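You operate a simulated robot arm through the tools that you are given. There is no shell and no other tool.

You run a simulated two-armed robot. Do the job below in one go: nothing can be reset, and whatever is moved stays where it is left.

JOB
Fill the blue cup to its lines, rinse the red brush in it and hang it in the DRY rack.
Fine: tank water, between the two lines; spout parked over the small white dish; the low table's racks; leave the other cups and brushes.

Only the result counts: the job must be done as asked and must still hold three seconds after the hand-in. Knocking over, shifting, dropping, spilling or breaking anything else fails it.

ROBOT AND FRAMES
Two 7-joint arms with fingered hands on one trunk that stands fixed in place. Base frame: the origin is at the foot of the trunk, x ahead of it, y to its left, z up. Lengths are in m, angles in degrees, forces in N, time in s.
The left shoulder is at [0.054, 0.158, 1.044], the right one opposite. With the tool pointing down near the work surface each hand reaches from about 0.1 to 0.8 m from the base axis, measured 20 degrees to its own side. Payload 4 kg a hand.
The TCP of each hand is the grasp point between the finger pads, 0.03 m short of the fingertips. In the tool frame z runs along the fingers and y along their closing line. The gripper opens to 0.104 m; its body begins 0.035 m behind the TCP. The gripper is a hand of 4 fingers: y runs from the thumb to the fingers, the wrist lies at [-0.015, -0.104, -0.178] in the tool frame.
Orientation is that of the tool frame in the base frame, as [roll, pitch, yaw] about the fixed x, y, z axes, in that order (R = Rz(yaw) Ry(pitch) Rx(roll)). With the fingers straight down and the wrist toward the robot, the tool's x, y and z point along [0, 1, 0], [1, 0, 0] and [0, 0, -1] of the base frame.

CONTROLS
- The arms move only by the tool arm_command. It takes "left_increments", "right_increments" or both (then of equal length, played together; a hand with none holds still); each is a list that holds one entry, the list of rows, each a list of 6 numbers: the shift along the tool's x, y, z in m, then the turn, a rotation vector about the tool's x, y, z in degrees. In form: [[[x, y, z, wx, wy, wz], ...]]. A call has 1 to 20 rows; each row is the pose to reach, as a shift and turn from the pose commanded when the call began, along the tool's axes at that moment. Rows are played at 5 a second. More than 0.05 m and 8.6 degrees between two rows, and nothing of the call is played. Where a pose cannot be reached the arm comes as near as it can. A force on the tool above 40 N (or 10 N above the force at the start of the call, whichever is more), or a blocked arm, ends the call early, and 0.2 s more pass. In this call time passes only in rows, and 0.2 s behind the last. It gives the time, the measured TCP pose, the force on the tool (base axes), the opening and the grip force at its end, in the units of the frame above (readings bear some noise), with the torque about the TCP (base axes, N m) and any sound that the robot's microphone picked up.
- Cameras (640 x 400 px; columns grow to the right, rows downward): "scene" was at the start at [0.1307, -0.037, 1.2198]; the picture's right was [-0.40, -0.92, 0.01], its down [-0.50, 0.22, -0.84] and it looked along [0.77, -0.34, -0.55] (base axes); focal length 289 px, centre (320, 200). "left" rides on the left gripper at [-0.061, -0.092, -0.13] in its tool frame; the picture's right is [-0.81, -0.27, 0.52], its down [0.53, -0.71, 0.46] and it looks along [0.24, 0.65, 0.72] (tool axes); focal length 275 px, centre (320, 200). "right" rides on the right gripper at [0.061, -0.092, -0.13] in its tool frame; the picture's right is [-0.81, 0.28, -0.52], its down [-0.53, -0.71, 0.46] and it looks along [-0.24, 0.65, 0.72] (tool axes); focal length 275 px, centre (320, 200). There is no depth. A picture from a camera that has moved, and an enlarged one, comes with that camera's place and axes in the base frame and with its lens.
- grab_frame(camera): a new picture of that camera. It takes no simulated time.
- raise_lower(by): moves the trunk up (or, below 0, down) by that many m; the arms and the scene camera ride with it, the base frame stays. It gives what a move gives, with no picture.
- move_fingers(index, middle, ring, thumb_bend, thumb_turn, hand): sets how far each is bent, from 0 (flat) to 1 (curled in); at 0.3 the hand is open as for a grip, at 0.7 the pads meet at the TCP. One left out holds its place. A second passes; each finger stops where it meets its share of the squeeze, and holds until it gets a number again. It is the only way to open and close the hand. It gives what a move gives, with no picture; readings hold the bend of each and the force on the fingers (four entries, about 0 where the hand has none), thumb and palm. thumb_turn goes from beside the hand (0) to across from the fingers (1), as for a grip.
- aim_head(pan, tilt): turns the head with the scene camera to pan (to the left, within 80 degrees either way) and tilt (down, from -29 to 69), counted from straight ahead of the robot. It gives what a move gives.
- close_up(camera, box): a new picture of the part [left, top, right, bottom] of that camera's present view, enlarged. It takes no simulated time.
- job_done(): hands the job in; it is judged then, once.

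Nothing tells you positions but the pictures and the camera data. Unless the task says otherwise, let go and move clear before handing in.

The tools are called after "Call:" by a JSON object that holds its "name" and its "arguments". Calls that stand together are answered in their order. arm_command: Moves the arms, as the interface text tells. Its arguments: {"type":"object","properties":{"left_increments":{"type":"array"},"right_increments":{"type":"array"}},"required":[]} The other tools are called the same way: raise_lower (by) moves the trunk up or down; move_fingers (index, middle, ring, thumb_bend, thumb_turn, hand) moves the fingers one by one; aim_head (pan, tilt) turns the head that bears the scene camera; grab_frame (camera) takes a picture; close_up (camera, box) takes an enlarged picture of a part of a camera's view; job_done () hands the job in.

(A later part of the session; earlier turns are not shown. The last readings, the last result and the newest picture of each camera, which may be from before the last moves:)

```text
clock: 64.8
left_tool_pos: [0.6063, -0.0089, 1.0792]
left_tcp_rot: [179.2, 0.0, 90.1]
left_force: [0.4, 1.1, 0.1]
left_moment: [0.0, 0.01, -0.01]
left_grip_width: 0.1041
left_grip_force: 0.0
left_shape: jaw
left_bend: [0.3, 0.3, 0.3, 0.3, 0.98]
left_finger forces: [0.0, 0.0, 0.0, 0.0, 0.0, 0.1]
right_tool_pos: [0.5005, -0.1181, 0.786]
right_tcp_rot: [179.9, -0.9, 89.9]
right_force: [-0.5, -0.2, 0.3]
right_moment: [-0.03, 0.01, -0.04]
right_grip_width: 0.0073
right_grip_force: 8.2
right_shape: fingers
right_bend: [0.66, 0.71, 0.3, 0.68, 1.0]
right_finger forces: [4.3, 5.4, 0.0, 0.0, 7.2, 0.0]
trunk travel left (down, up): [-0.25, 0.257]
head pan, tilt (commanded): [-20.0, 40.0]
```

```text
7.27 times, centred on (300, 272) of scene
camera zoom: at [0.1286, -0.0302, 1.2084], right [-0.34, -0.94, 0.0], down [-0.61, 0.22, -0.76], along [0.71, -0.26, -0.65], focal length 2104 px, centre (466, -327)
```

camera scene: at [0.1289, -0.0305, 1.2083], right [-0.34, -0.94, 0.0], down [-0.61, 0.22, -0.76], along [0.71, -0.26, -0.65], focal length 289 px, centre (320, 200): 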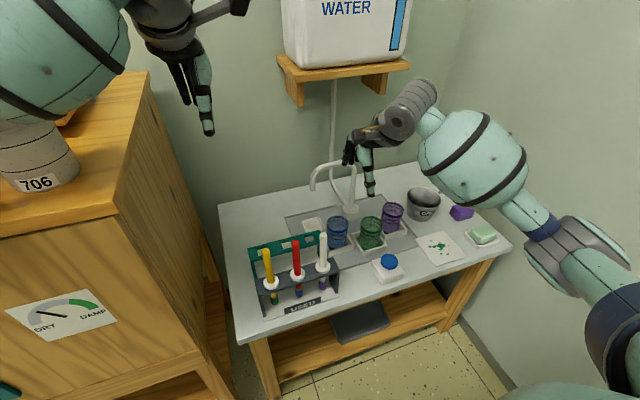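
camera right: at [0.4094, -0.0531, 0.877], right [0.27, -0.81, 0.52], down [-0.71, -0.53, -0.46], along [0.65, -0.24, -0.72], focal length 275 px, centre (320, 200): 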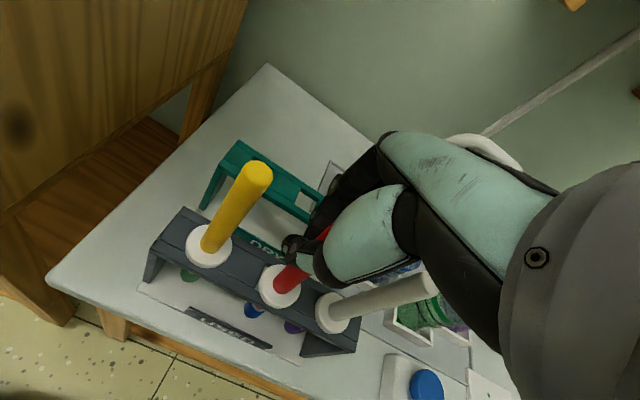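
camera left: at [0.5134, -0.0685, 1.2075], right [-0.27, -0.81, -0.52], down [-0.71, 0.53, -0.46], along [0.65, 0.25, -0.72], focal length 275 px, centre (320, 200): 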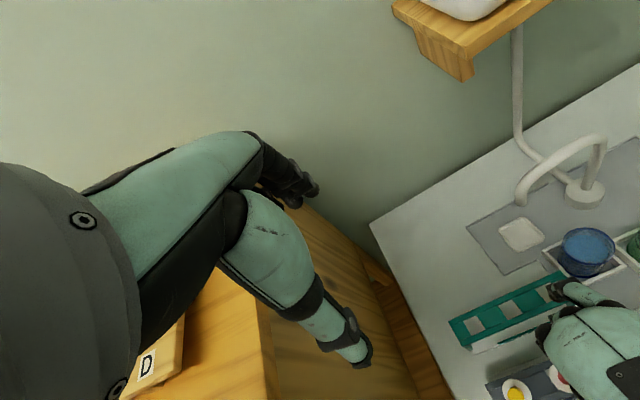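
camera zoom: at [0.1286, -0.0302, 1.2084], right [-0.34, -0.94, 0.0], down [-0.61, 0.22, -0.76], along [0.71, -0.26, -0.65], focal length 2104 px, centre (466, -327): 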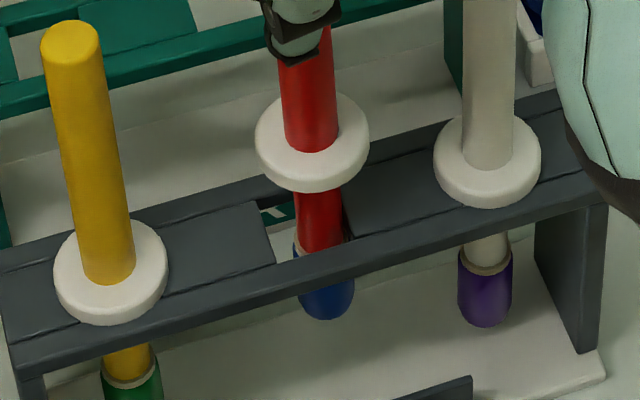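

The head now sits inside the slot opening. I'll shift 2 mm to the left and lift in small steps, watching the force.

Call:
{"name": "arm_command", "arguments": {"right_increments": [[[0.002, 0, 0, 0, 0, 0], [0.002, 0, -0.006, 0, 0, 0], [0.002, 0, -0.012, 0, 0, 0]]]}}

Call:
{"name": "close_up", "arguments": {"camera": "right", "box": [215, 240, 315, 310]}}

Call:
{"name": "close_up", "arguments": {"camera": "scene", "box": [275, 235, 325, 290]}}

```text
clock: 65.6
left_tool_pos: [0.6066, -0.0089, 1.078]
left_tcp_rot: [179.3, 0.0, 90.1]
left_force: [-1.0, 0.3, -0.3]
left_moment: [0.02, -0.03, 0.02]
left_grip_width: 0.104
left_grip_force: 0.0
left_shape: jaw
left_bend: [0.3, 0.3, 0.3, 0.3, 0.98]
left_finger forces: [0.0, 0.1, 0.1, 0.0, 0.1, 0.0]
right_tool_pos: [0.4994, -0.1157, 0.7983]
right_tcp_rot: [179.9, -0.9, 90.0]
right_force: [-0.9, -0.5, -1.1]
right_moment: [0.03, 0.01, -0.01]
right_grip_width: 0.0075
right_grip_force: 8.0
right_shape: fingers
right_bend: [0.66, 0.71, 0.3, 0.68, 1.0]
right_finger forces: [4.2, 5.5, 0.0, 0.1, 7.2, 0.0]
trunk travel left (down, up): [-0.25, 0.257]
head pan, tilt (commanded): [-20.0, 40.0]
```

```text
5.71 times, centred on (265, 275) of right
camera zoom: at [0.4087, -0.0569, 0.9284], right [0.27, -0.82, 0.5], down [-0.71, -0.53, -0.47], along [0.65, -0.23, -0.73], focal length 1573 px, centre (634, -229)
```

zoom: 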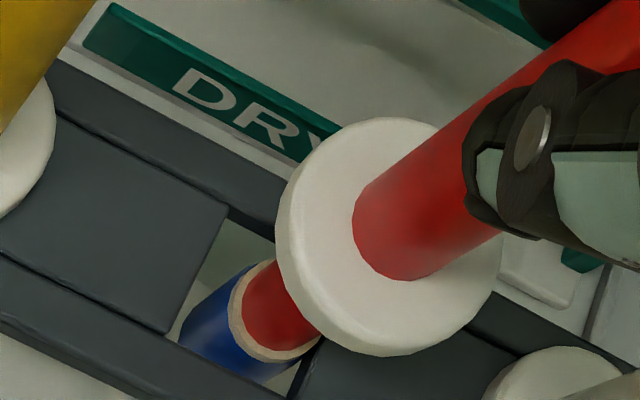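

```text
7.27 times, centred on (300, 262) of scene
camera zoom: at [0.1288, -0.0301, 1.2084], right [-0.34, -0.94, 0.0], down [-0.61, 0.22, -0.76], along [0.71, -0.26, -0.65], focal length 2104 px, centre (466, -254)
```

zoom: 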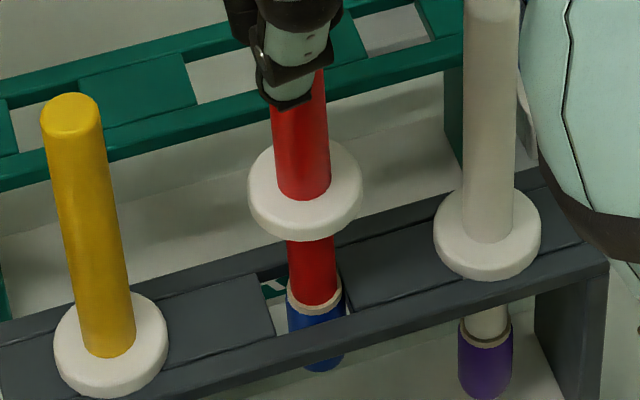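

The bristle head has entered the slot freely, with only about 1 N of force. I'll continue lifting.

Call:
{"name": "arm_command", "arguments": {"right_increments": [[[0, 0, -0.008, 0, 0, 0], [0, 0, -0.016, 0, 0, 0], [0, 0, -0.022, 0, 0, 0]]]}}

Call:
{"name": "close_up", "arguments": {"camera": "right", "box": [215, 240, 315, 310]}}

Call:
{"name": "close_up", "arguments": {"camera": "scene", "box": [275, 225, 325, 280]}}

```text
clock: 66.4
left_tool_pos: [0.6064, -0.0093, 1.0781]
left_tcp_rot: [179.3, 0.0, 90.0]
left_force: [0.1, -0.2, 0.4]
left_moment: [-0.01, 0.0, -0.01]
left_grip_width: 0.1039
left_grip_force: 0.1
left_shape: jaw
left_bend: [0.3, 0.3, 0.3, 0.3, 0.98]
left_finger forces: [0.1, 0.0, 0.0, 0.1, 0.0, 0.0]
right_tool_pos: [0.4988, -0.1164, 0.8187]
right_tcp_rot: [179.9, -0.9, 90.1]
right_force: [-0.5, 0.0, -0.5]
right_moment: [0.02, 0.0, 0.01]
right_grip_width: 0.0075
right_grip_force: 8.3
right_shape: fingers
right_bend: [0.66, 0.71, 0.3, 0.68, 1.0]
right_finger forces: [4.1, 5.5, 0.0, 0.0, 7.4, 0.1]
trunk travel left (down, up): [-0.25, 0.257]
head pan, tilt (commanded): [-20.0, 40.0]
```

```text
5.71 times, centred on (265, 275) of right
camera zoom: at [0.4083, -0.0572, 0.9499], right [0.27, -0.82, 0.5], down [-0.71, -0.53, -0.47], along [0.65, -0.23, -0.73], focal length 1573 px, centre (634, -229)
```

zoom: 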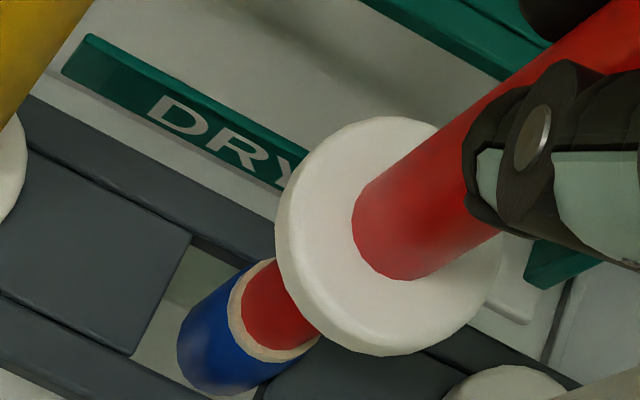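

```text
7.27 times, centred on (300, 252) of scene
camera zoom: at [0.1287, -0.0301, 1.2084], right [-0.34, -0.94, 0.0], down [-0.61, 0.22, -0.76], along [0.71, -0.26, -0.65], focal length 2104 px, centre (466, -182)
```

zoom: 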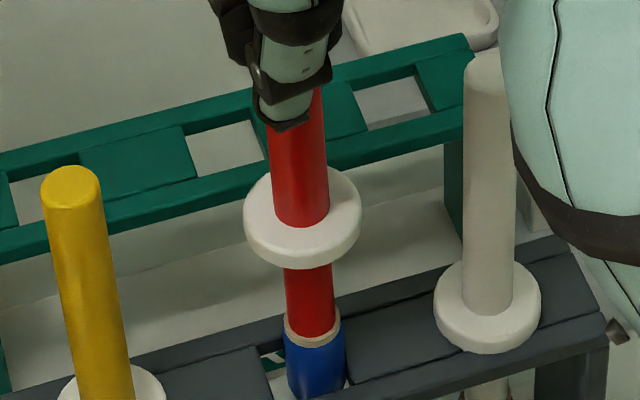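

The brush is coming out freely. I'll lift it fully clear.

Call:
{"name": "arm_command", "arguments": {"right_increments": [[[0, 0, -0.012, 0, 0, 0], [0, 0, -0.024, 0, 0, 0], [0, 0, -0.036, 0, 0, 0], [0, 0, -0.048, 0, 0, 0], [0, 0, -0.058, 0, 0, 0]]]}}

Call:
{"name": "grab_frame", "arguments": {"camera": "right"}}

Call:
{"name": "close_up", "arguments": {"camera": "scene", "box": [240, 170, 350, 300]}}

Call:
{"name": "grab_frame", "arguments": {"camera": "left"}}

```text
clock: 67.6
left_tool_pos: [0.6073, -0.0091, 1.0789]
left_tcp_rot: [179.3, 0.0, 90.0]
left_force: [0.0, -0.1, 0.2]
left_moment: [0.03, -0.02, -0.02]
left_grip_width: 0.1038
left_grip_force: 0.1
left_shape: jaw
left_bend: [0.3, 0.3, 0.3, 0.3, 0.98]
left_finger forces: [0.0, 0.1, 0.1, 0.0, 0.0, 0.0]
right_tool_pos: [0.5009, -0.1173, 0.8764]
right_tcp_rot: [180.0, -0.9, 90.0]
right_force: [-0.6, 0.7, -0.4]
right_moment: [-0.02, 0.02, 0.02]
right_grip_width: 0.0073
right_grip_force: 8.6
right_shape: fingers
right_bend: [0.66, 0.71, 0.3, 0.68, 0.99]
right_finger forces: [4.2, 5.5, 0.0, 0.0, 7.3, 0.0]
trunk travel left (down, up): [-0.25, 0.257]
head pan, tilt (commanded): [-20.0, 40.0]
```

```text
taken
camera right: at [0.4092, -0.058, 1.0072], right [0.28, -0.82, 0.5], down [-0.71, -0.53, -0.46], along [0.64, -0.23, -0.73], focal length 275 px, centre (320, 200)
```

right: 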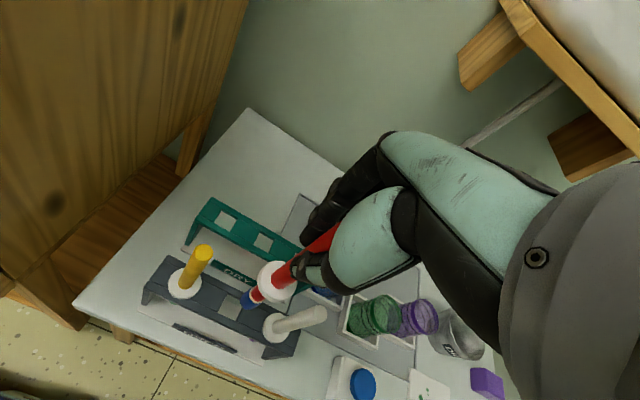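

```text
3.08 times, centred on (295, 235) of scene
camera zoom: at [0.1288, -0.0304, 1.2083], right [-0.34, -0.94, 0.0], down [-0.61, 0.22, -0.76], along [0.71, -0.26, -0.65], focal length 890 px, centre (397, 92)
```

zoom: 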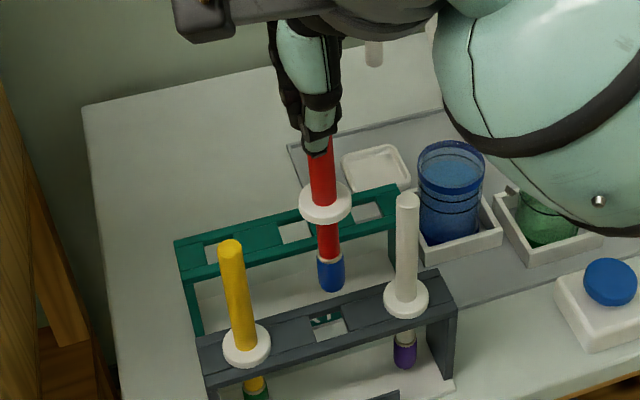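

```text
taken
camera left: at [0.5137, -0.069, 1.2073], right [-0.27, -0.81, -0.52], down [-0.71, 0.53, -0.46], along [0.65, 0.25, -0.72], focal length 275 px, centre (320, 200)
```

left: 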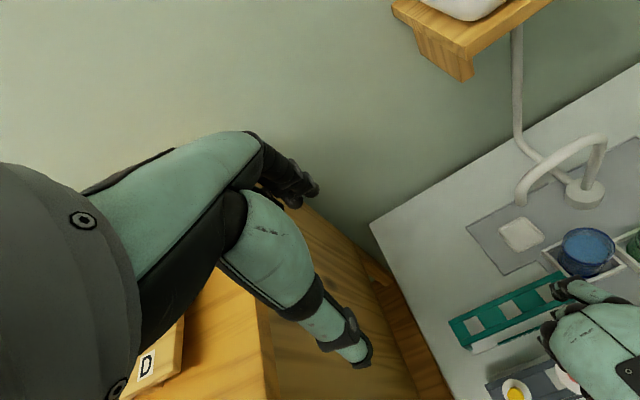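

The brush is out, hanging vertical and held at about 8 N. I'll fold the ring finger in so it clears the spout, then carry the brush forward and across to above the blue cup.

Call:
{"name": "move_fingers", "arguments": {"hand": "right", "ring": 0.66}}

Call:
{"name": "arm_command", "arguments": {"right_increments": [[[0, 0.02, 0, 0, 0, 0], [0, 0.045, 0, 0, 0, 0], [0, 0.07, 0, 0, 0, 0], [-0.01, 0.095, 0, 0, 0, 0], [-0.035, 0.11, 0, 0, 0, 0], [-0.065, 0.118, 0, 0, 0, 0], [-0.095, 0.123, 0, 0, 0, 0], [-0.125, 0.128, 0, 0, 0, 0], [-0.148, 0.131, 0, 0, 0, 0]]]}}

Call:
{"name": "grab_frame", "arguments": {"camera": "right"}}

Call:
{"name": "close_up", "arguments": {"camera": "scene", "box": [280, 140, 400, 280]}}

Call:
{"name": "close_up", "arguments": {"camera": "left", "box": [480, 100, 640, 300]}}

```text
clock: 68.6
left_tool_pos: [0.6071, -0.0095, 1.079]
left_tcp_rot: [179.2, 0.1, 90.1]
left_force: [0.1, 0.4, 0.6]
left_moment: [0.01, -0.01, 0.02]
left_grip_width: 0.1041
left_grip_force: 0.0
left_shape: jaw
left_bend: [0.3, 0.3, 0.3, 0.3, 0.98]
left_finger forces: [0.1, 0.0, 0.1, 0.0, 0.0, 0.0]
right_tool_pos: [0.5012, -0.1171, 0.8771]
right_tcp_rot: [179.8, -0.9, 90.1]
right_force: [0.3, 0.2, -0.2]
right_moment: [0.0, -0.01, -0.01]
right_grip_width: 0.0074
right_grip_force: 8.1
right_shape: fingers
right_bend: [0.66, 0.71, 0.66, 0.68, 0.99]
right_finger forces: [4.3, 5.4, 0.0, 0.1, 7.3, 0.0]
trunk travel left (down, up): [-0.25, 0.257]
head pan, tilt (commanded): [-20.0, 40.0]
```

```text
clock: 70.6
left_tool_pos: [0.6063, -0.0091, 1.0796]
left_tcp_rot: [179.4, -0.1, 90.1]
left_force: [-0.6, 0.8, 0.5]
left_moment: [0.03, 0.0, 0.0]
left_grip_width: 0.1038
left_grip_force: 0.1
left_shape: jaw
left_bend: [0.3, 0.3, 0.3, 0.3, 0.98]
left_finger forces: [0.1, 0.0, 0.1, 0.0, 0.0, 0.0]
right_tool_pos: [0.6308, -0.2664, 0.8732]
right_tcp_rot: [179.9, -0.8, 90.0]
right_force: [-0.1, 0.0, -1.0]
right_moment: [0.01, -0.01, 0.03]
right_grip_width: 0.0074
right_grip_force: 8.4
right_shape: fingers
right_bend: [0.66, 0.71, 0.66, 0.68, 0.99]
right_finger forces: [4.4, 5.5, 0.0, 0.1, 7.3, 0.0]
trunk travel left (down, up): [-0.25, 0.257]
head pan, tilt (commanded): [-20.0, 40.0]
```

```text
taken
camera right: at [0.5398, -0.2079, 1.0039], right [0.28, -0.82, 0.5], down [-0.71, -0.53, -0.46], along [0.65, -0.23, -0.73], focal length 275 px, centre (320, 200)
```

right: 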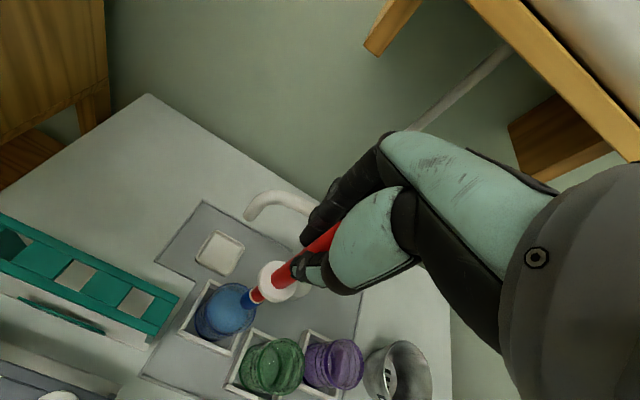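

```text
2.86 times, centred on (340, 210) of scene
camera zoom: at [0.1288, -0.0306, 1.2083], right [-0.34, -0.94, 0.0], down [-0.61, 0.22, -0.76], along [0.71, -0.26, -0.65], focal length 826 px, centre (263, 171)
```

zoom: 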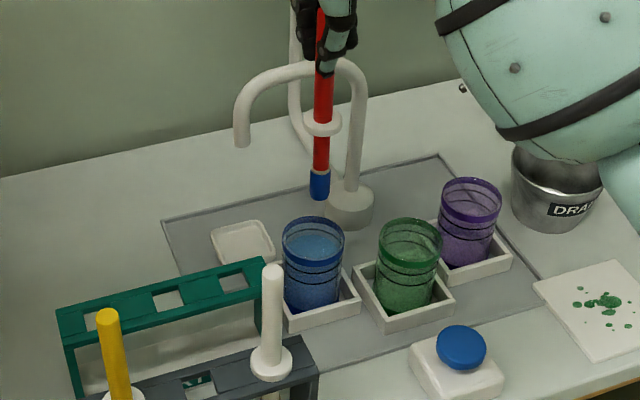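

```text
2.00 times, centred on (560, 200) of left
camera zoom: at [0.5136, -0.0692, 1.2073], right [-0.27, -0.81, -0.52], down [-0.71, 0.53, -0.46], along [0.65, 0.25, -0.72], focal length 551 px, centre (-160, 200)
```

zoom: 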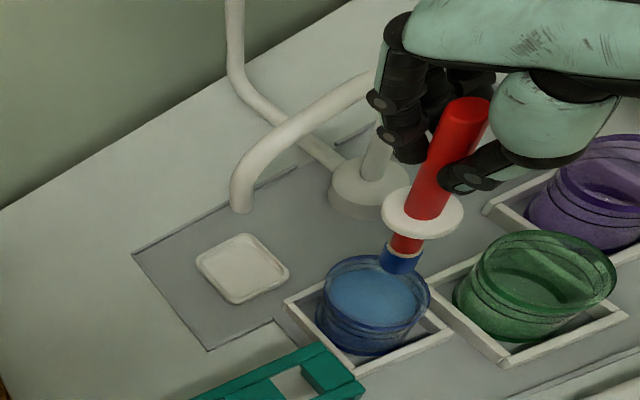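

The brush tip at about (0.624, -0.2635, 0.71) hangs over the cup, about 5 mm off centre. I'll correct that and lower until the tip is just at the rim, then check.

Call:
{"name": "arm_command", "arguments": {"right_increments": [[[0.002, 0.004, 0.015, 0, 0, 0], [0.002, 0.004, 0.035, 0, 0, 0], [0.002, 0.004, 0.055, 0, 0, 0]]]}}

Call:
{"name": "close_up", "arguments": {"camera": "scene", "box": [300, 160, 400, 270]}}

Call:
{"name": "close_up", "arguments": {"camera": "left", "box": [500, 130, 640, 290]}}

Call:
{"name": "close_up", "arguments": {"camera": "right", "box": [180, 220, 320, 360]}}

```text
clock: 71.4
left_tool_pos: [0.6067, -0.0076, 1.0788]
left_tcp_rot: [179.4, 0.0, 90.2]
left_force: [0.5, -0.2, 0.1]
left_moment: [0.01, -0.01, 0.02]
left_grip_width: 0.104
left_grip_force: 0.2
left_shape: jaw
left_bend: [0.3, 0.3, 0.3, 0.3, 0.98]
left_finger forces: [0.0, 0.0, 0.0, 0.0, 0.0, 0.1]
right_tool_pos: [0.6363, -0.2632, 0.8191]
right_tcp_rot: [180.0, -0.9, 90.0]
right_force: [0.3, -0.1, -0.6]
right_moment: [-0.01, 0.02, -0.01]
right_grip_width: 0.0075
right_grip_force: 7.8
right_shape: fingers
right_bend: [0.66, 0.71, 0.66, 0.68, 0.99]
right_finger forces: [4.3, 5.5, 0.0, 0.1, 7.2, 0.1]
trunk travel left (down, up): [-0.25, 0.257]
head pan, tilt (commanded): [-20.0, 40.0]
```

```text
3.64 times, centred on (350, 215) of scene
camera zoom: at [0.129, -0.0303, 1.2083], right [-0.34, -0.94, 0.0], down [-0.61, 0.22, -0.76], along [0.71, -0.26, -0.65], focal length 1052 px, centre (211, 146)
```

zoom: 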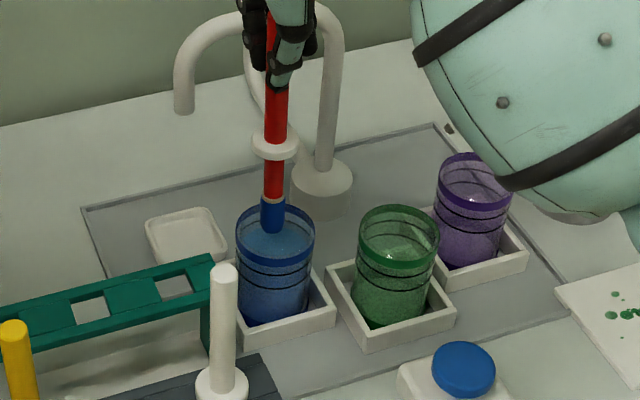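

```text
2.50 times, centred on (570, 210) of left
camera zoom: at [0.5139, -0.0689, 1.2072], right [-0.27, -0.81, -0.52], down [-0.71, 0.53, -0.46], along [0.65, 0.25, -0.72], focal length 688 px, centre (-305, 175)
```

zoom: 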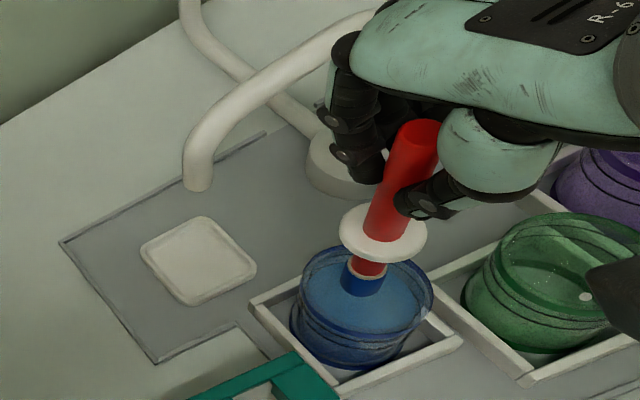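

```text
2.86 times, centred on (250, 290) of right
camera zoom: at [0.545, -0.2037, 0.9494], right [0.27, -0.82, 0.51], down [-0.71, -0.53, -0.46], along [0.65, -0.23, -0.73], focal length 786 px, centre (520, -57)
```

zoom: 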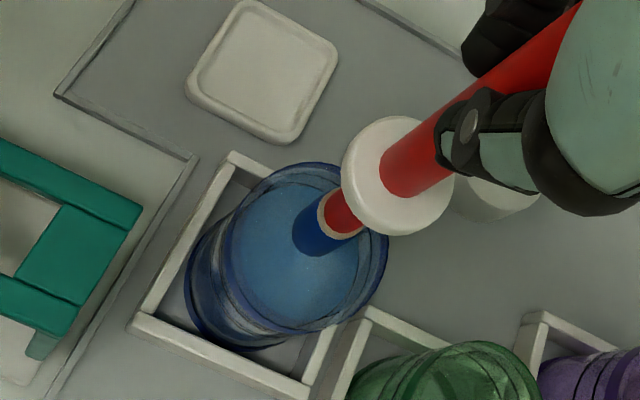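

The tip is centred in the cup mouth in all three views. I'll lower slowly until the bristles are fully under water, leaving room above the cup bottom.

Call:
{"name": "arm_command", "arguments": {"right_increments": [[[0, 0, 0.012, 0, 0, 0], [0, 0, 0.024, 0, 0, 0], [0, 0, 0.036, 0, 0, 0], [0, 0, 0.048, 0, 0, 0], [0, 0, 0.058, 0, 0, 0]]]}}

Call:
{"name": "close_up", "arguments": {"camera": "scene", "box": [310, 180, 380, 270]}}

Call:
{"name": "close_up", "arguments": {"camera": "left", "box": [500, 130, 640, 290]}}

Call:
{"name": "close_up", "arguments": {"camera": "right", "box": [180, 220, 320, 360]}}

```text
clock: 72.6
left_tool_pos: [0.6053, -0.0087, 1.0783]
left_tcp_rot: [179.4, 0.0, 90.1]
left_force: [-0.1, -0.3, 0.2]
left_moment: [0.01, 0.03, 0.02]
left_grip_width: 0.104
left_grip_force: 0.1
left_shape: jaw
left_bend: [0.3, 0.3, 0.3, 0.3, 0.98]
left_finger forces: [0.0, 0.1, 0.0, 0.1, 0.1, 0.1]
right_tool_pos: [0.6367, -0.2612, 0.7605]
right_tcp_rot: [179.9, -1.0, 90.0]
right_force: [-0.1, 0.1, 0.1]
right_moment: [0.02, 0.01, 0.01]
right_grip_width: 0.0072
right_grip_force: 8.5
right_shape: fingers
right_bend: [0.66, 0.71, 0.66, 0.68, 0.99]
right_finger forces: [4.3, 5.5, 0.0, 0.1, 7.3, 0.0]
trunk travel left (down, up): [-0.25, 0.257]
head pan, tilt (commanded): [-20.0, 40.0]
```

```text
4.44 times, centred on (345, 225) of scene
camera zoom: at [0.1289, -0.0302, 1.2083], right [-0.34, -0.94, 0.0], down [-0.61, 0.22, -0.76], along [0.71, -0.26, -0.65], focal length 1286 px, centre (209, 89)
```

zoom: 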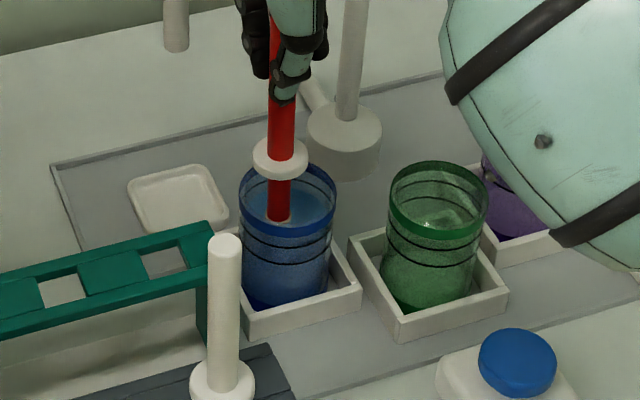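

```text
2.50 times, centred on (570, 210) of left
camera zoom: at [0.5138, -0.0688, 1.2073], right [-0.27, -0.81, -0.52], down [-0.71, 0.53, -0.46], along [0.65, 0.25, -0.72], focal length 688 px, centre (-305, 175)
```

zoom: 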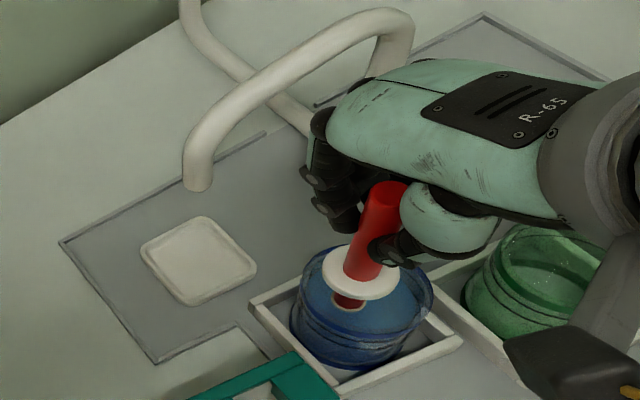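

```text
2.86 times, centred on (250, 290) of right
camera zoom: at [0.545, -0.2018, 0.8921], right [0.28, -0.82, 0.51], down [-0.71, -0.53, -0.46], along [0.65, -0.23, -0.73], focal length 786 px, centre (520, -57)
```

zoom: 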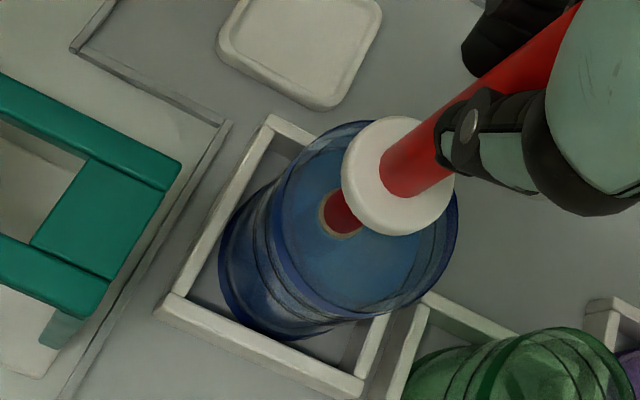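

The bristles are under water up to the ring and nothing touches. I'll re-centre by about 4 mm and stir three gentle 8 mm circles.

Call:
{"name": "arm_command", "arguments": {"right_increments": [[[-0.004, -0.003, 0.005, 0, 0, 0], [0.004, -0.003, 0.005, 0, 0, 0], [0.0, 0.0039, 0.005, 0, 0, 0], [-0.008, 0.0039, 0.005, 0, 0, 0], [-0.012, -0.003, 0.005, 0, 0, 0], [-0.008, -0.0099, 0.005, 0, 0, 0], [0.0, -0.0099, 0.005, 0, 0, 0], [0.004, -0.003, 0.005, 0, 0, 0], [0.0, 0.0039, 0.005, 0, 0, 0], [-0.008, 0.0039, 0.005, 0, 0, 0], [-0.012, -0.003, 0.005, 0, 0, 0], [-0.008, -0.0099, 0.005, 0, 0, 0], [0.0, -0.0099, 0.005, 0, 0, 0], [0.004, -0.003, 0.005, 0, 0, 0], [0.0, 0.0039, 0.005, 0, 0, 0], [-0.008, 0.0039, 0.005, 0, 0, 0], [-0.012, -0.003, 0.005, 0, 0, 0], [-0.008, -0.0099, 0.005, 0, 0, 0], [0.0, -0.0099, 0.005, 0, 0, 0], [-0.004, -0.003, 0.005, 0, 0, 0]]]}}

Call:
{"name": "close_up", "arguments": {"camera": "scene", "box": [310, 180, 380, 270]}}

Call:
{"name": "close_up", "arguments": {"camera": "right", "box": [180, 220, 320, 360]}}

```text
clock: 76.8
left_tool_pos: [0.6086, -0.0089, 1.0782]
left_tcp_rot: [179.3, 0.0, 90.1]
left_force: [-0.2, -0.8, 0.5]
left_moment: [-0.01, 0.03, 0.0]
left_grip_width: 0.1041
left_grip_force: 0.0
left_shape: jaw
left_bend: [0.3, 0.3, 0.3, 0.3, 0.98]
left_finger forces: [0.0, 0.0, 0.1, 0.0, 0.1, 0.0]
right_tool_pos: [0.6334, -0.2644, 0.7566]
right_tcp_rot: [179.9, -0.9, 90.0]
right_force: [-0.8, -1.1, -0.3]
right_moment: [0.02, 0.01, 0.01]
right_grip_width: 0.0073
right_grip_force: 8.3
right_shape: fingers
right_bend: [0.66, 0.71, 0.66, 0.69, 0.99]
right_finger forces: [4.3, 5.5, 0.1, 0.1, 7.3, 0.0]
trunk travel left (down, up): [-0.25, 0.257]
head pan, tilt (commanded): [-20.0, 40.0]
```

```text
4.44 times, centred on (345, 225) of scene
camera zoom: at [0.129, -0.0305, 1.2083], right [-0.34, -0.94, 0.0], down [-0.61, 0.22, -0.76], along [0.71, -0.26, -0.65], focal length 1286 px, centre (209, 89)
```

zoom: 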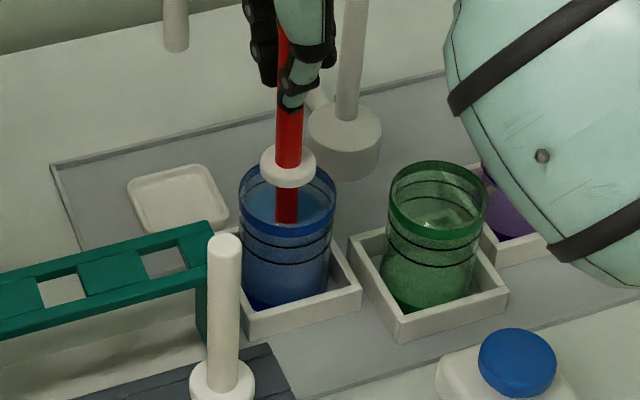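

```text
2.86 times, centred on (250, 290) of right
camera zoom: at [0.5415, -0.2057, 0.8878], right [0.28, -0.82, 0.5], down [-0.71, -0.53, -0.46], along [0.65, -0.23, -0.73], focal length 786 px, centre (520, -57)
```

zoom: 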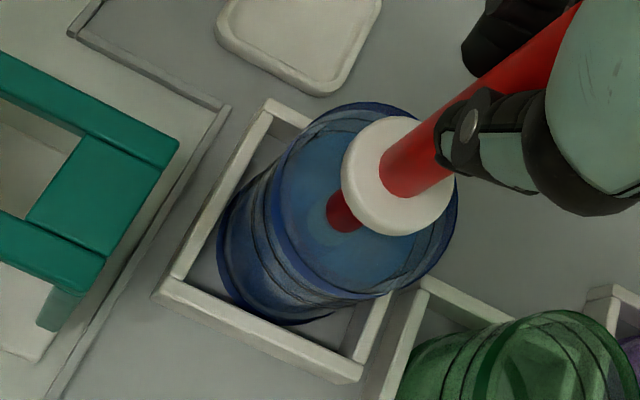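

The head is fully submerged. I'll do another round of stirring with gentle dips inside the water.

Call:
{"name": "arm_command", "arguments": {"right_increments": [[[0.008, 0, 0, 0, 0, 0], [0.004, 0.0069, -0.003, 0, 0, 0], [-0.004, 0.0069, -0.006, 0, 0, 0], [-0.008, 0, -0.006, 0, 0, 0], [-0.004, -0.0069, -0.003, 0, 0, 0], [0.004, -0.0069, 0, 0, 0, 0], [0.008, 0, 0, 0, 0, 0], [0.004, 0.0069, -0.003, 0, 0, 0], [-0.004, 0.0069, -0.006, 0, 0, 0], [-0.008, 0, -0.006, 0, 0, 0], [-0.004, -0.0069, -0.003, 0, 0, 0], [0.004, -0.0069, 0, 0, 0, 0], [0.008, 0, 0, 0, 0, 0], [0.004, 0.0069, 0, 0, 0, 0], [-0.004, 0.0069, 0, 0, 0, 0], [-0.008, 0, 0, 0, 0, 0], [-0.004, -0.0069, 0, 0, 0, 0], [0.004, -0.0069, 0, 0, 0, 0], [0.003, 0, 0, 0, 0, 0], [0, 0, 0, 0, 0, 0]]]}}

Call:
{"name": "close_up", "arguments": {"camera": "scene", "box": [310, 180, 380, 270]}}

Call:
{"name": "close_up", "arguments": {"camera": "right", "box": [180, 220, 320, 360]}}

```text
clock: 81.0
left_tool_pos: [0.6063, -0.0085, 1.0794]
left_tcp_rot: [179.4, 0.0, 90.2]
left_force: [-0.2, 0.4, 0.4]
left_moment: [0.02, 0.02, -0.01]
left_grip_width: 0.1041
left_grip_force: 0.1
left_shape: jaw
left_bend: [0.3, 0.3, 0.3, 0.3, 0.98]
left_finger forces: [0.0, 0.1, 0.0, 0.0, 0.0, 0.1]
right_tool_pos: [0.6329, -0.2639, 0.7567]
right_tcp_rot: [179.9, -0.8, 90.0]
right_force: [0.8, -0.4, 0.0]
right_moment: [0.01, -0.03, -0.03]
right_grip_width: 0.0071
right_grip_force: 8.5
right_shape: fingers
right_bend: [0.66, 0.71, 0.66, 0.69, 0.99]
right_finger forces: [4.3, 5.6, 0.0, 0.0, 7.3, 0.0]
trunk travel left (down, up): [-0.25, 0.257]
head pan, tilt (commanded): [-20.0, 40.0]
```

```text
4.44 times, centred on (345, 225) of scene
camera zoom: at [0.1287, -0.0303, 1.2084], right [-0.34, -0.94, 0.0], down [-0.61, 0.22, -0.76], along [0.71, -0.26, -0.65], focal length 1286 px, centre (209, 89)
```

zoom: 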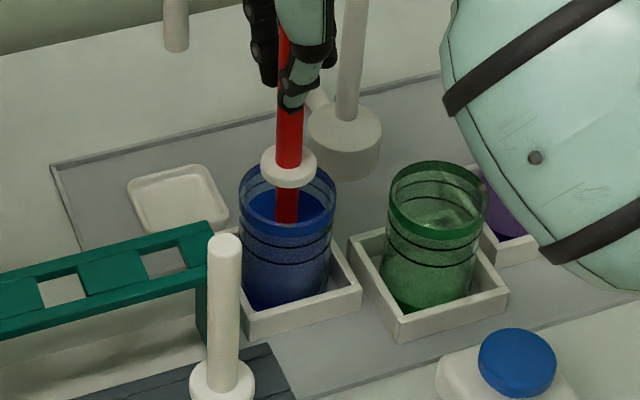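

```text
2.86 times, centred on (250, 290) of right
camera zoom: at [0.5414, -0.2061, 0.8876], right [0.27, -0.82, 0.51], down [-0.71, -0.53, -0.46], along [0.65, -0.23, -0.73], focal length 786 px, centre (520, -57)
```

zoom: 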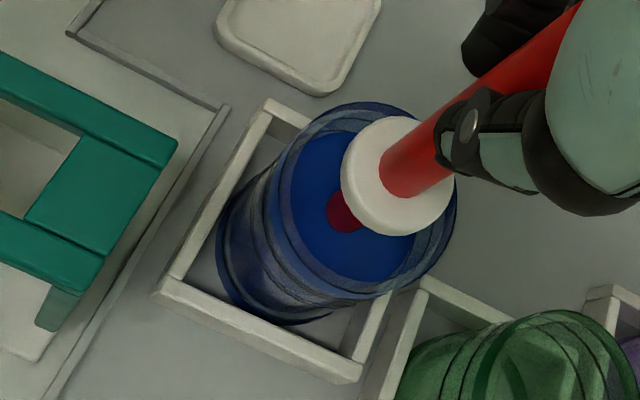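

The water has turned deep blue, so the paint is rinsing out. I'll stir a little more and then raise the head just above the water, still inside the cup, to inspect it.

Call:
{"name": "arm_command", "arguments": {"right_increments": [[[0.008, 0, 0, 0, 0, 0], [0.004, 0.0069, 0, 0, 0, 0], [-0.004, 0.0069, 0, 0, 0, 0], [-0.008, 0, 0, 0, 0, 0], [-0.004, -0.0069, 0, 0, 0, 0], [0.004, -0.0069, 0, 0, 0, 0], [0.008, 0, 0, 0, 0, 0], [0.004, 0.0069, 0, 0, 0, 0], [-0.004, 0.0069, 0, 0, 0, 0], [-0.008, 0, 0, 0, 0, 0], [-0.004, -0.0069, 0, 0, 0, 0], [0.004, -0.0069, 0, 0, 0, 0], [0.004, 0, 0, 0, 0, 0], [0, 0, 0, 0, 0, 0], [0, 0, -0.01, 0, 0, 0], [0, 0, -0.02, 0, 0, 0], [0, 0, -0.03, 0, 0, 0], [0, 0, -0.04, 0, 0, 0], [0, 0, -0.048, 0, 0, 0]]]}}

Call:
{"name": "close_up", "arguments": {"camera": "scene", "box": [310, 180, 380, 270]}}

Call:
{"name": "close_up", "arguments": {"camera": "right", "box": [180, 220, 320, 360]}}

Call:
{"name": "close_up", "arguments": {"camera": "left", "box": [500, 130, 640, 290]}}

```text
clock: 85.0
left_tool_pos: [0.6064, -0.0085, 1.0792]
left_tcp_rot: [179.4, 0.0, 90.1]
left_force: [-0.3, 0.4, 0.0]
left_moment: [0.0, -0.04, -0.01]
left_grip_width: 0.1038
left_grip_force: 0.0
left_shape: jaw
left_bend: [0.3, 0.3, 0.3, 0.3, 0.98]
left_finger forces: [0.1, 0.0, 0.0, 0.1, 0.1, 0.0]
right_tool_pos: [0.6342, -0.267, 0.806]
right_tcp_rot: [180.0, -0.9, 90.0]
right_force: [0.7, 0.3, -0.6]
right_moment: [-0.01, -0.01, 0.01]
right_grip_width: 0.0074
right_grip_force: 8.7
right_shape: fingers
right_bend: [0.66, 0.71, 0.66, 0.69, 0.99]
right_finger forces: [4.3, 5.6, 0.0, 0.0, 7.3, 0.0]
trunk travel left (down, up): [-0.25, 0.257]
head pan, tilt (commanded): [-20.0, 40.0]
```

```text
4.44 times, centred on (345, 225) of scene
camera zoom: at [0.1288, -0.0302, 1.2083], right [-0.34, -0.94, 0.0], down [-0.61, 0.22, -0.76], along [0.71, -0.26, -0.65], focal length 1286 px, centre (209, 89)
```

zoom: 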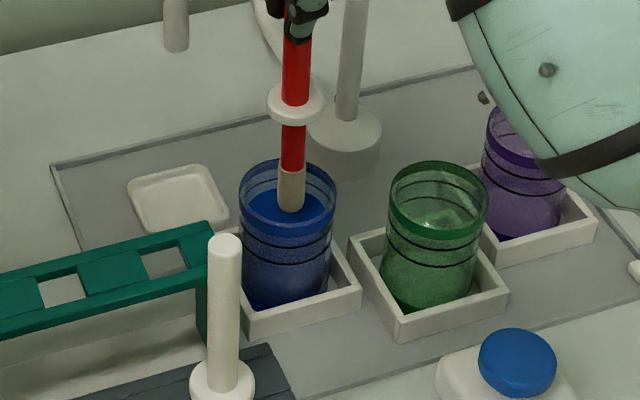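

```text
2.86 times, centred on (250, 290) of right
camera zoom: at [0.5418, -0.2077, 0.9369], right [0.27, -0.82, 0.51], down [-0.71, -0.53, -0.46], along [0.65, -0.23, -0.73], focal length 786 px, centre (520, -57)
```

zoom: 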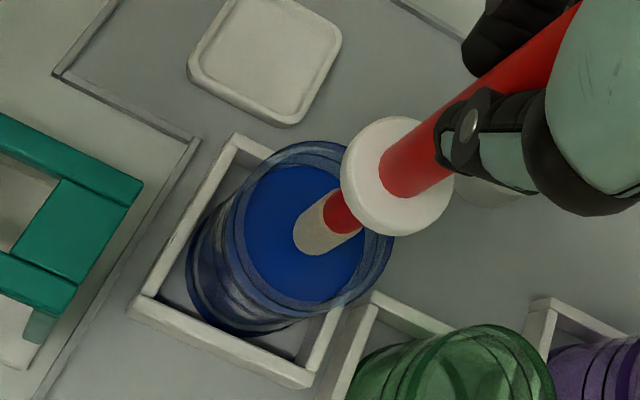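

```text
2.50 times, centred on (570, 210) of left
camera zoom: at [0.5137, -0.0688, 1.2073], right [-0.27, -0.81, -0.52], down [-0.71, 0.53, -0.46], along [0.65, 0.25, -0.72], focal length 688 px, centre (-305, 175)
```

zoom: 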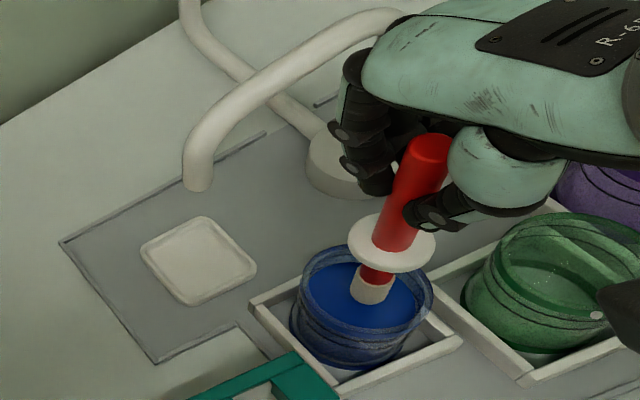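

The bristles are clean (beige), the paint is in the water, and the level still looks between the lines. I'll hold the brush inside the cup mouth for 3 s to drip, then check the level.

Call:
{"name": "arm_command", "arguments": {"right_increments": [[[0, 0, 0, 0, 0, 0], [0, 0, 0, 0, 0, 0], [0, 0, 0, 0, 0, 0], [0, 0, 0, 0, 0, 0], [0, 0, 0, 0, 0, 0], [0, 0, 0, 0, 0, 0], [0, 0, 0, 0, 0, 0], [0, 0, 0, 0, 0, 0], [0, 0, 0, 0, 0, 0], [0, 0, 0, 0, 0, 0], [0, 0, 0, 0, 0, 0], [0, 0, 0, 0, 0, 0], [0, 0, 0, 0, 0, 0], [0, 0, 0, 0, 0, 0], [0, 0, 0, 0, 0, 0]]]}}

Call:
{"name": "close_up", "arguments": {"camera": "scene", "box": [325, 200, 355, 255]}}

Call:
{"name": "close_up", "arguments": {"camera": "right", "box": [215, 240, 315, 310]}}

Call:
{"name": "close_up", "arguments": {"camera": "left", "box": [440, 200, 600, 340]}}

```text
clock: 88.2
left_tool_pos: [0.6078, -0.0086, 1.0785]
left_tcp_rot: [179.4, 0.0, 90.1]
left_force: [0.2, 0.1, 0.1]
left_moment: [0.05, 0.03, -0.03]
left_grip_width: 0.1038
left_grip_force: 0.1
left_shape: jaw
left_bend: [0.3, 0.3, 0.3, 0.3, 0.98]
left_finger forces: [0.0, 0.0, 0.0, 0.0, 0.0, 0.0]
right_tool_pos: [0.6343, -0.2661, 0.8065]
right_tcp_rot: [179.9, -0.9, 89.9]
right_force: [-0.1, -0.4, -0.7]
right_moment: [0.03, -0.02, -0.03]
right_grip_width: 0.0071
right_grip_force: 8.5
right_shape: fingers
right_bend: [0.66, 0.71, 0.66, 0.69, 0.99]
right_finger forces: [4.3, 5.6, 0.0, 0.0, 7.2, 0.0]
trunk travel left (down, up): [-0.25, 0.257]
head pan, tilt (commanded): [-20.0, 40.0]
```

```text
7.27 times, centred on (340, 228) of scene
camera zoom: at [0.1289, -0.0302, 1.2083], right [-0.34, -0.94, 0.0], down [-0.61, 0.22, -0.76], along [0.71, -0.26, -0.65], focal length 2104 px, centre (174, 0)
```

zoom: 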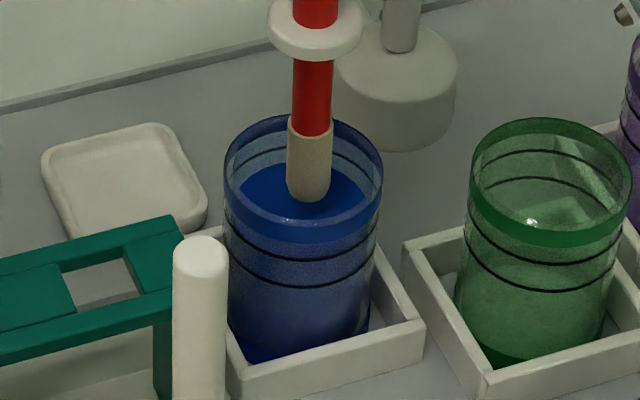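

```text
5.71 times, centred on (265, 275) of right
camera zoom: at [0.5418, -0.2076, 0.9367], right [0.27, -0.82, 0.51], down [-0.71, -0.53, -0.46], along [0.65, -0.23, -0.73], focal length 1573 px, centre (634, -229)
```

zoom: 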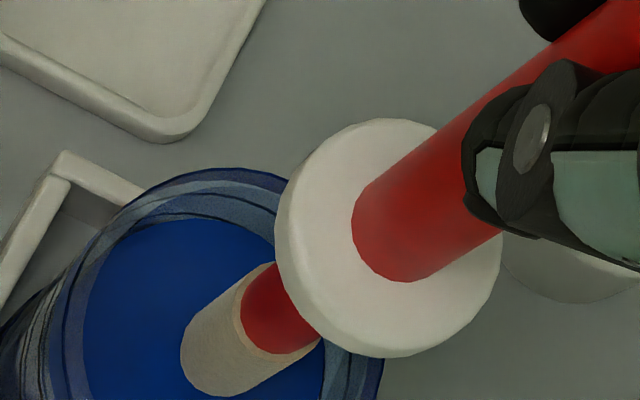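

```text
2.86 times, centred on (520, 270) of left
camera zoom: at [0.5137, -0.0688, 1.2073], right [-0.27, -0.81, -0.52], down [-0.71, 0.53, -0.46], along [0.65, 0.25, -0.72], focal length 786 px, centre (-251, 0)
```

zoom: 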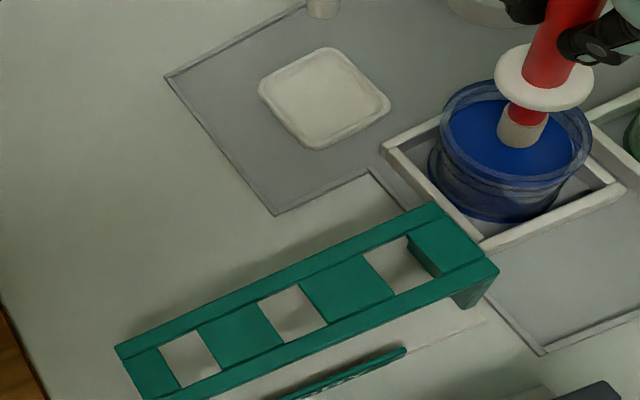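

The level is well between the lines. I'll zoom in on the DRY rack from the left and scene cameras, while the hand isn't covering it, to fix the slot geometry.

Call:
{"name": "close_up", "arguments": {"camera": "left", "box": [500, 260, 580, 320]}}

Call:
{"name": "close_up", "arguments": {"camera": "left", "box": [460, 270, 570, 350]}}

Call:
{"name": "close_up", "arguments": {"camera": "scene", "box": [255, 220, 335, 280]}}

Call:
{"name": "close_up", "arguments": {"camera": "right", "box": [0, 200, 200, 400]}}

```text
6.67 times, centred on (540, 290) of left
camera zoom: at [0.5137, -0.0688, 1.2073], right [-0.27, -0.81, -0.52], down [-0.71, 0.53, -0.46], along [0.65, 0.25, -0.72], focal length 1835 px, centre (-1147, -400)
```

zoom: 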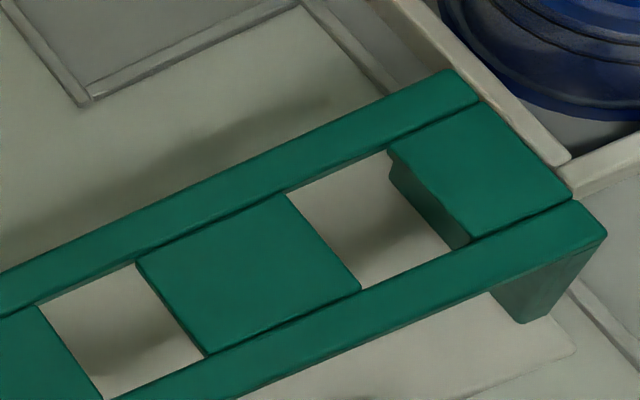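

```text
5.00 times, centred on (515, 310) of left
camera zoom: at [0.5137, -0.0688, 1.2073], right [-0.27, -0.81, -0.52], down [-0.71, 0.53, -0.46], along [0.65, 0.25, -0.72], focal length 1376 px, centre (-655, -350)
```

zoom: 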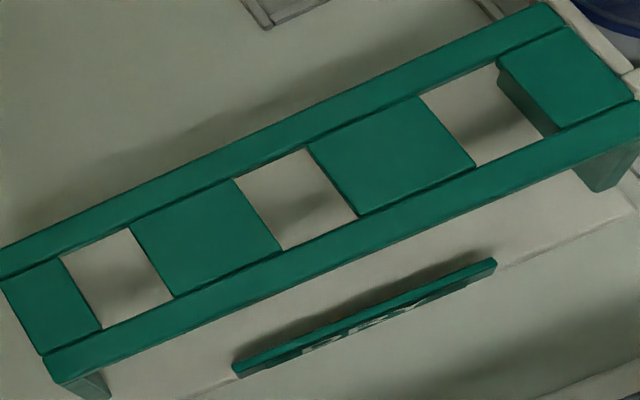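

```text
6.67 times, centred on (295, 250) of scene
camera zoom: at [0.1289, -0.0302, 1.2083], right [-0.34, -0.94, 0.0], down [-0.61, 0.22, -0.76], along [0.71, -0.26, -0.65], focal length 1928 px, centre (487, -133)
```

zoom: 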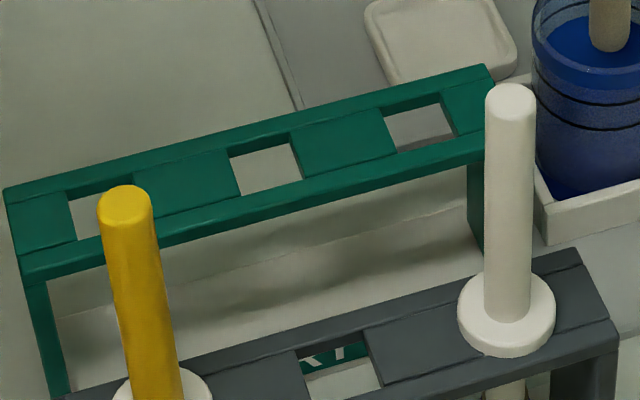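

```text
2.00 times, centred on (100, 300) of right
camera zoom: at [0.5418, -0.2076, 0.9367], right [0.27, -0.82, 0.51], down [-0.71, -0.53, -0.46], along [0.65, -0.23, -0.73], focal length 551 px, centre (760, 0)
```

zoom: 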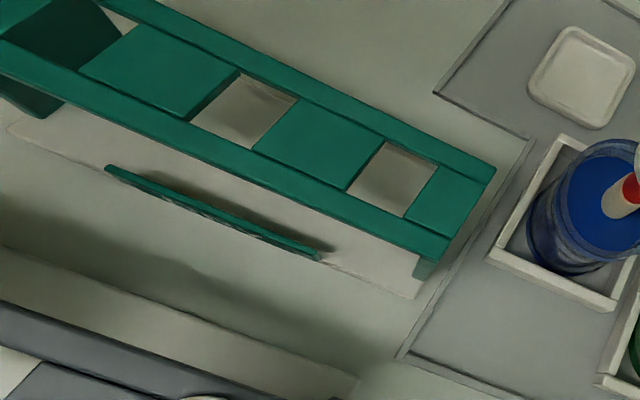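

I have the slot geometry now. The right-hand DRY slot is free, about 2.5 × 2.7 cm and nearest the cup; relative to the brush tip it lies at about (-0.030, +0.091). I'll lift out of the cup and hover the tip about 2 cm above that slot.

Call:
{"name": "arm_command", "arguments": {"right_increments": [[[0, 0, -0.018, 0, 0, 0], [0, 0, -0.036, 0, 0, 0], [0, 0, -0.054, 0, 0, 0], [0, 0, -0.054, 0, 0, 0], [0.02, -0.007, -0.054, 0, 0, 0], [0.045, -0.015, -0.054, 0, 0, 0], [0.07, -0.023, -0.054, 0, 0, 0], [0.0912, -0.0305, -0.054, 0, 0, 0], [0.0912, -0.0305, -0.045, 0, 0, 0], [0.0912, -0.0305, -0.035, 0, 0, 0]]]}}

Call:
{"name": "close_up", "arguments": {"camera": "right", "box": [190, 230, 330, 340]}}

Call:
{"name": "close_up", "arguments": {"camera": "scene", "box": [270, 180, 350, 270]}}

Call:
{"name": "close_up", "arguments": {"camera": "left", "box": [490, 220, 610, 330]}}

```text
clock: 90.4
left_tool_pos: [0.6065, -0.0086, 1.0786]
left_tcp_rot: [179.3, -0.1, 90.1]
left_force: [0.5, -0.3, -0.4]
left_moment: [-0.01, -0.03, 0.0]
left_grip_width: 0.1038
left_grip_force: 0.1
left_shape: jaw
left_bend: [0.3, 0.3, 0.3, 0.3, 0.98]
left_finger forces: [0.0, 0.0, 0.1, 0.0, 0.0, 0.1]
right_tool_pos: [0.6031, -0.1771, 0.8411]
right_tcp_rot: [179.8, -0.9, 90.0]
right_force: [-0.1, 0.3, -0.6]
right_moment: [0.0, -0.01, 0.0]
right_grip_width: 0.0075
right_grip_force: 9.1
right_shape: fingers
right_bend: [0.66, 0.71, 0.66, 0.69, 0.99]
right_finger forces: [4.4, 5.6, 0.1, 0.1, 7.3, 0.0]
trunk travel left (down, up): [-0.25, 0.257]
head pan, tilt (commanded): [-20.0, 40.0]
```

```text
3.64 times, centred on (260, 285) of right
camera zoom: at [0.5111, -0.1177, 0.9727], right [0.27, -0.82, 0.5], down [-0.71, -0.53, -0.46], along [0.65, -0.23, -0.73], focal length 1001 px, centre (538, -109)
```

zoom: 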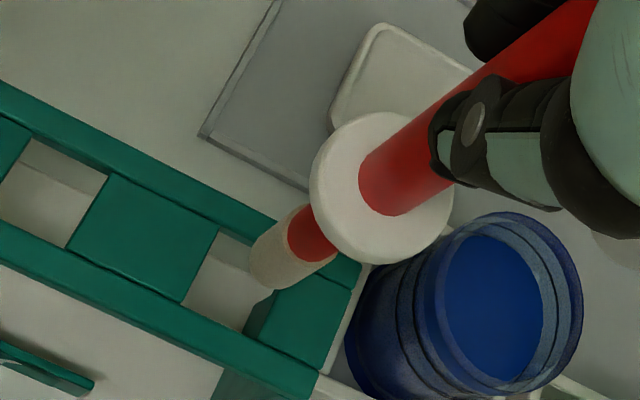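

```text
4.44 times, centred on (310, 225) of scene
camera zoom: at [0.1288, -0.0301, 1.2083], right [-0.34, -0.94, 0.0], down [-0.61, 0.22, -0.76], along [0.71, -0.26, -0.65], focal length 1286 px, centre (364, 89)
```

zoom: 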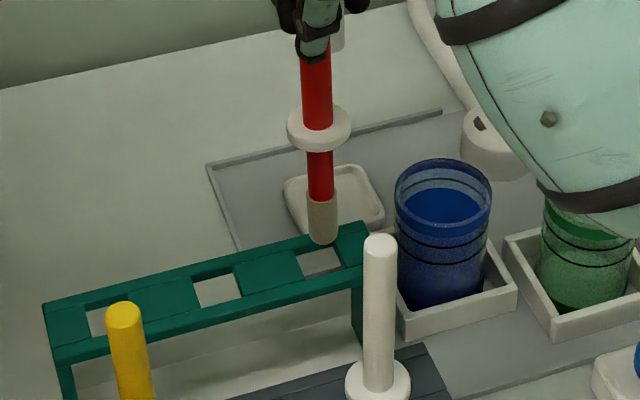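

```text
3.64 times, centred on (550, 275) of left
camera zoom: at [0.5137, -0.0687, 1.2073], right [-0.27, -0.81, -0.52], down [-0.71, 0.53, -0.46], along [0.65, 0.25, -0.72], focal length 1001 px, centre (-516, -73)
```

zoom: 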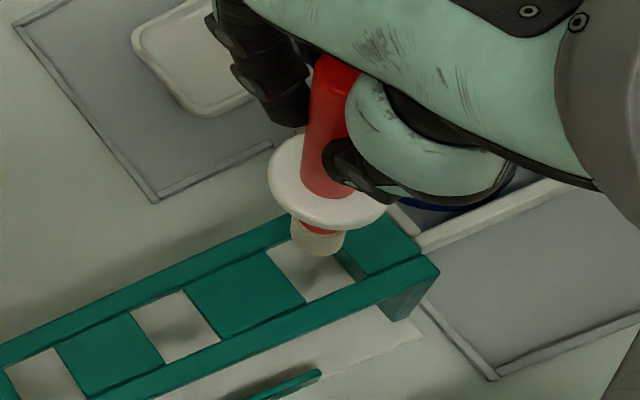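

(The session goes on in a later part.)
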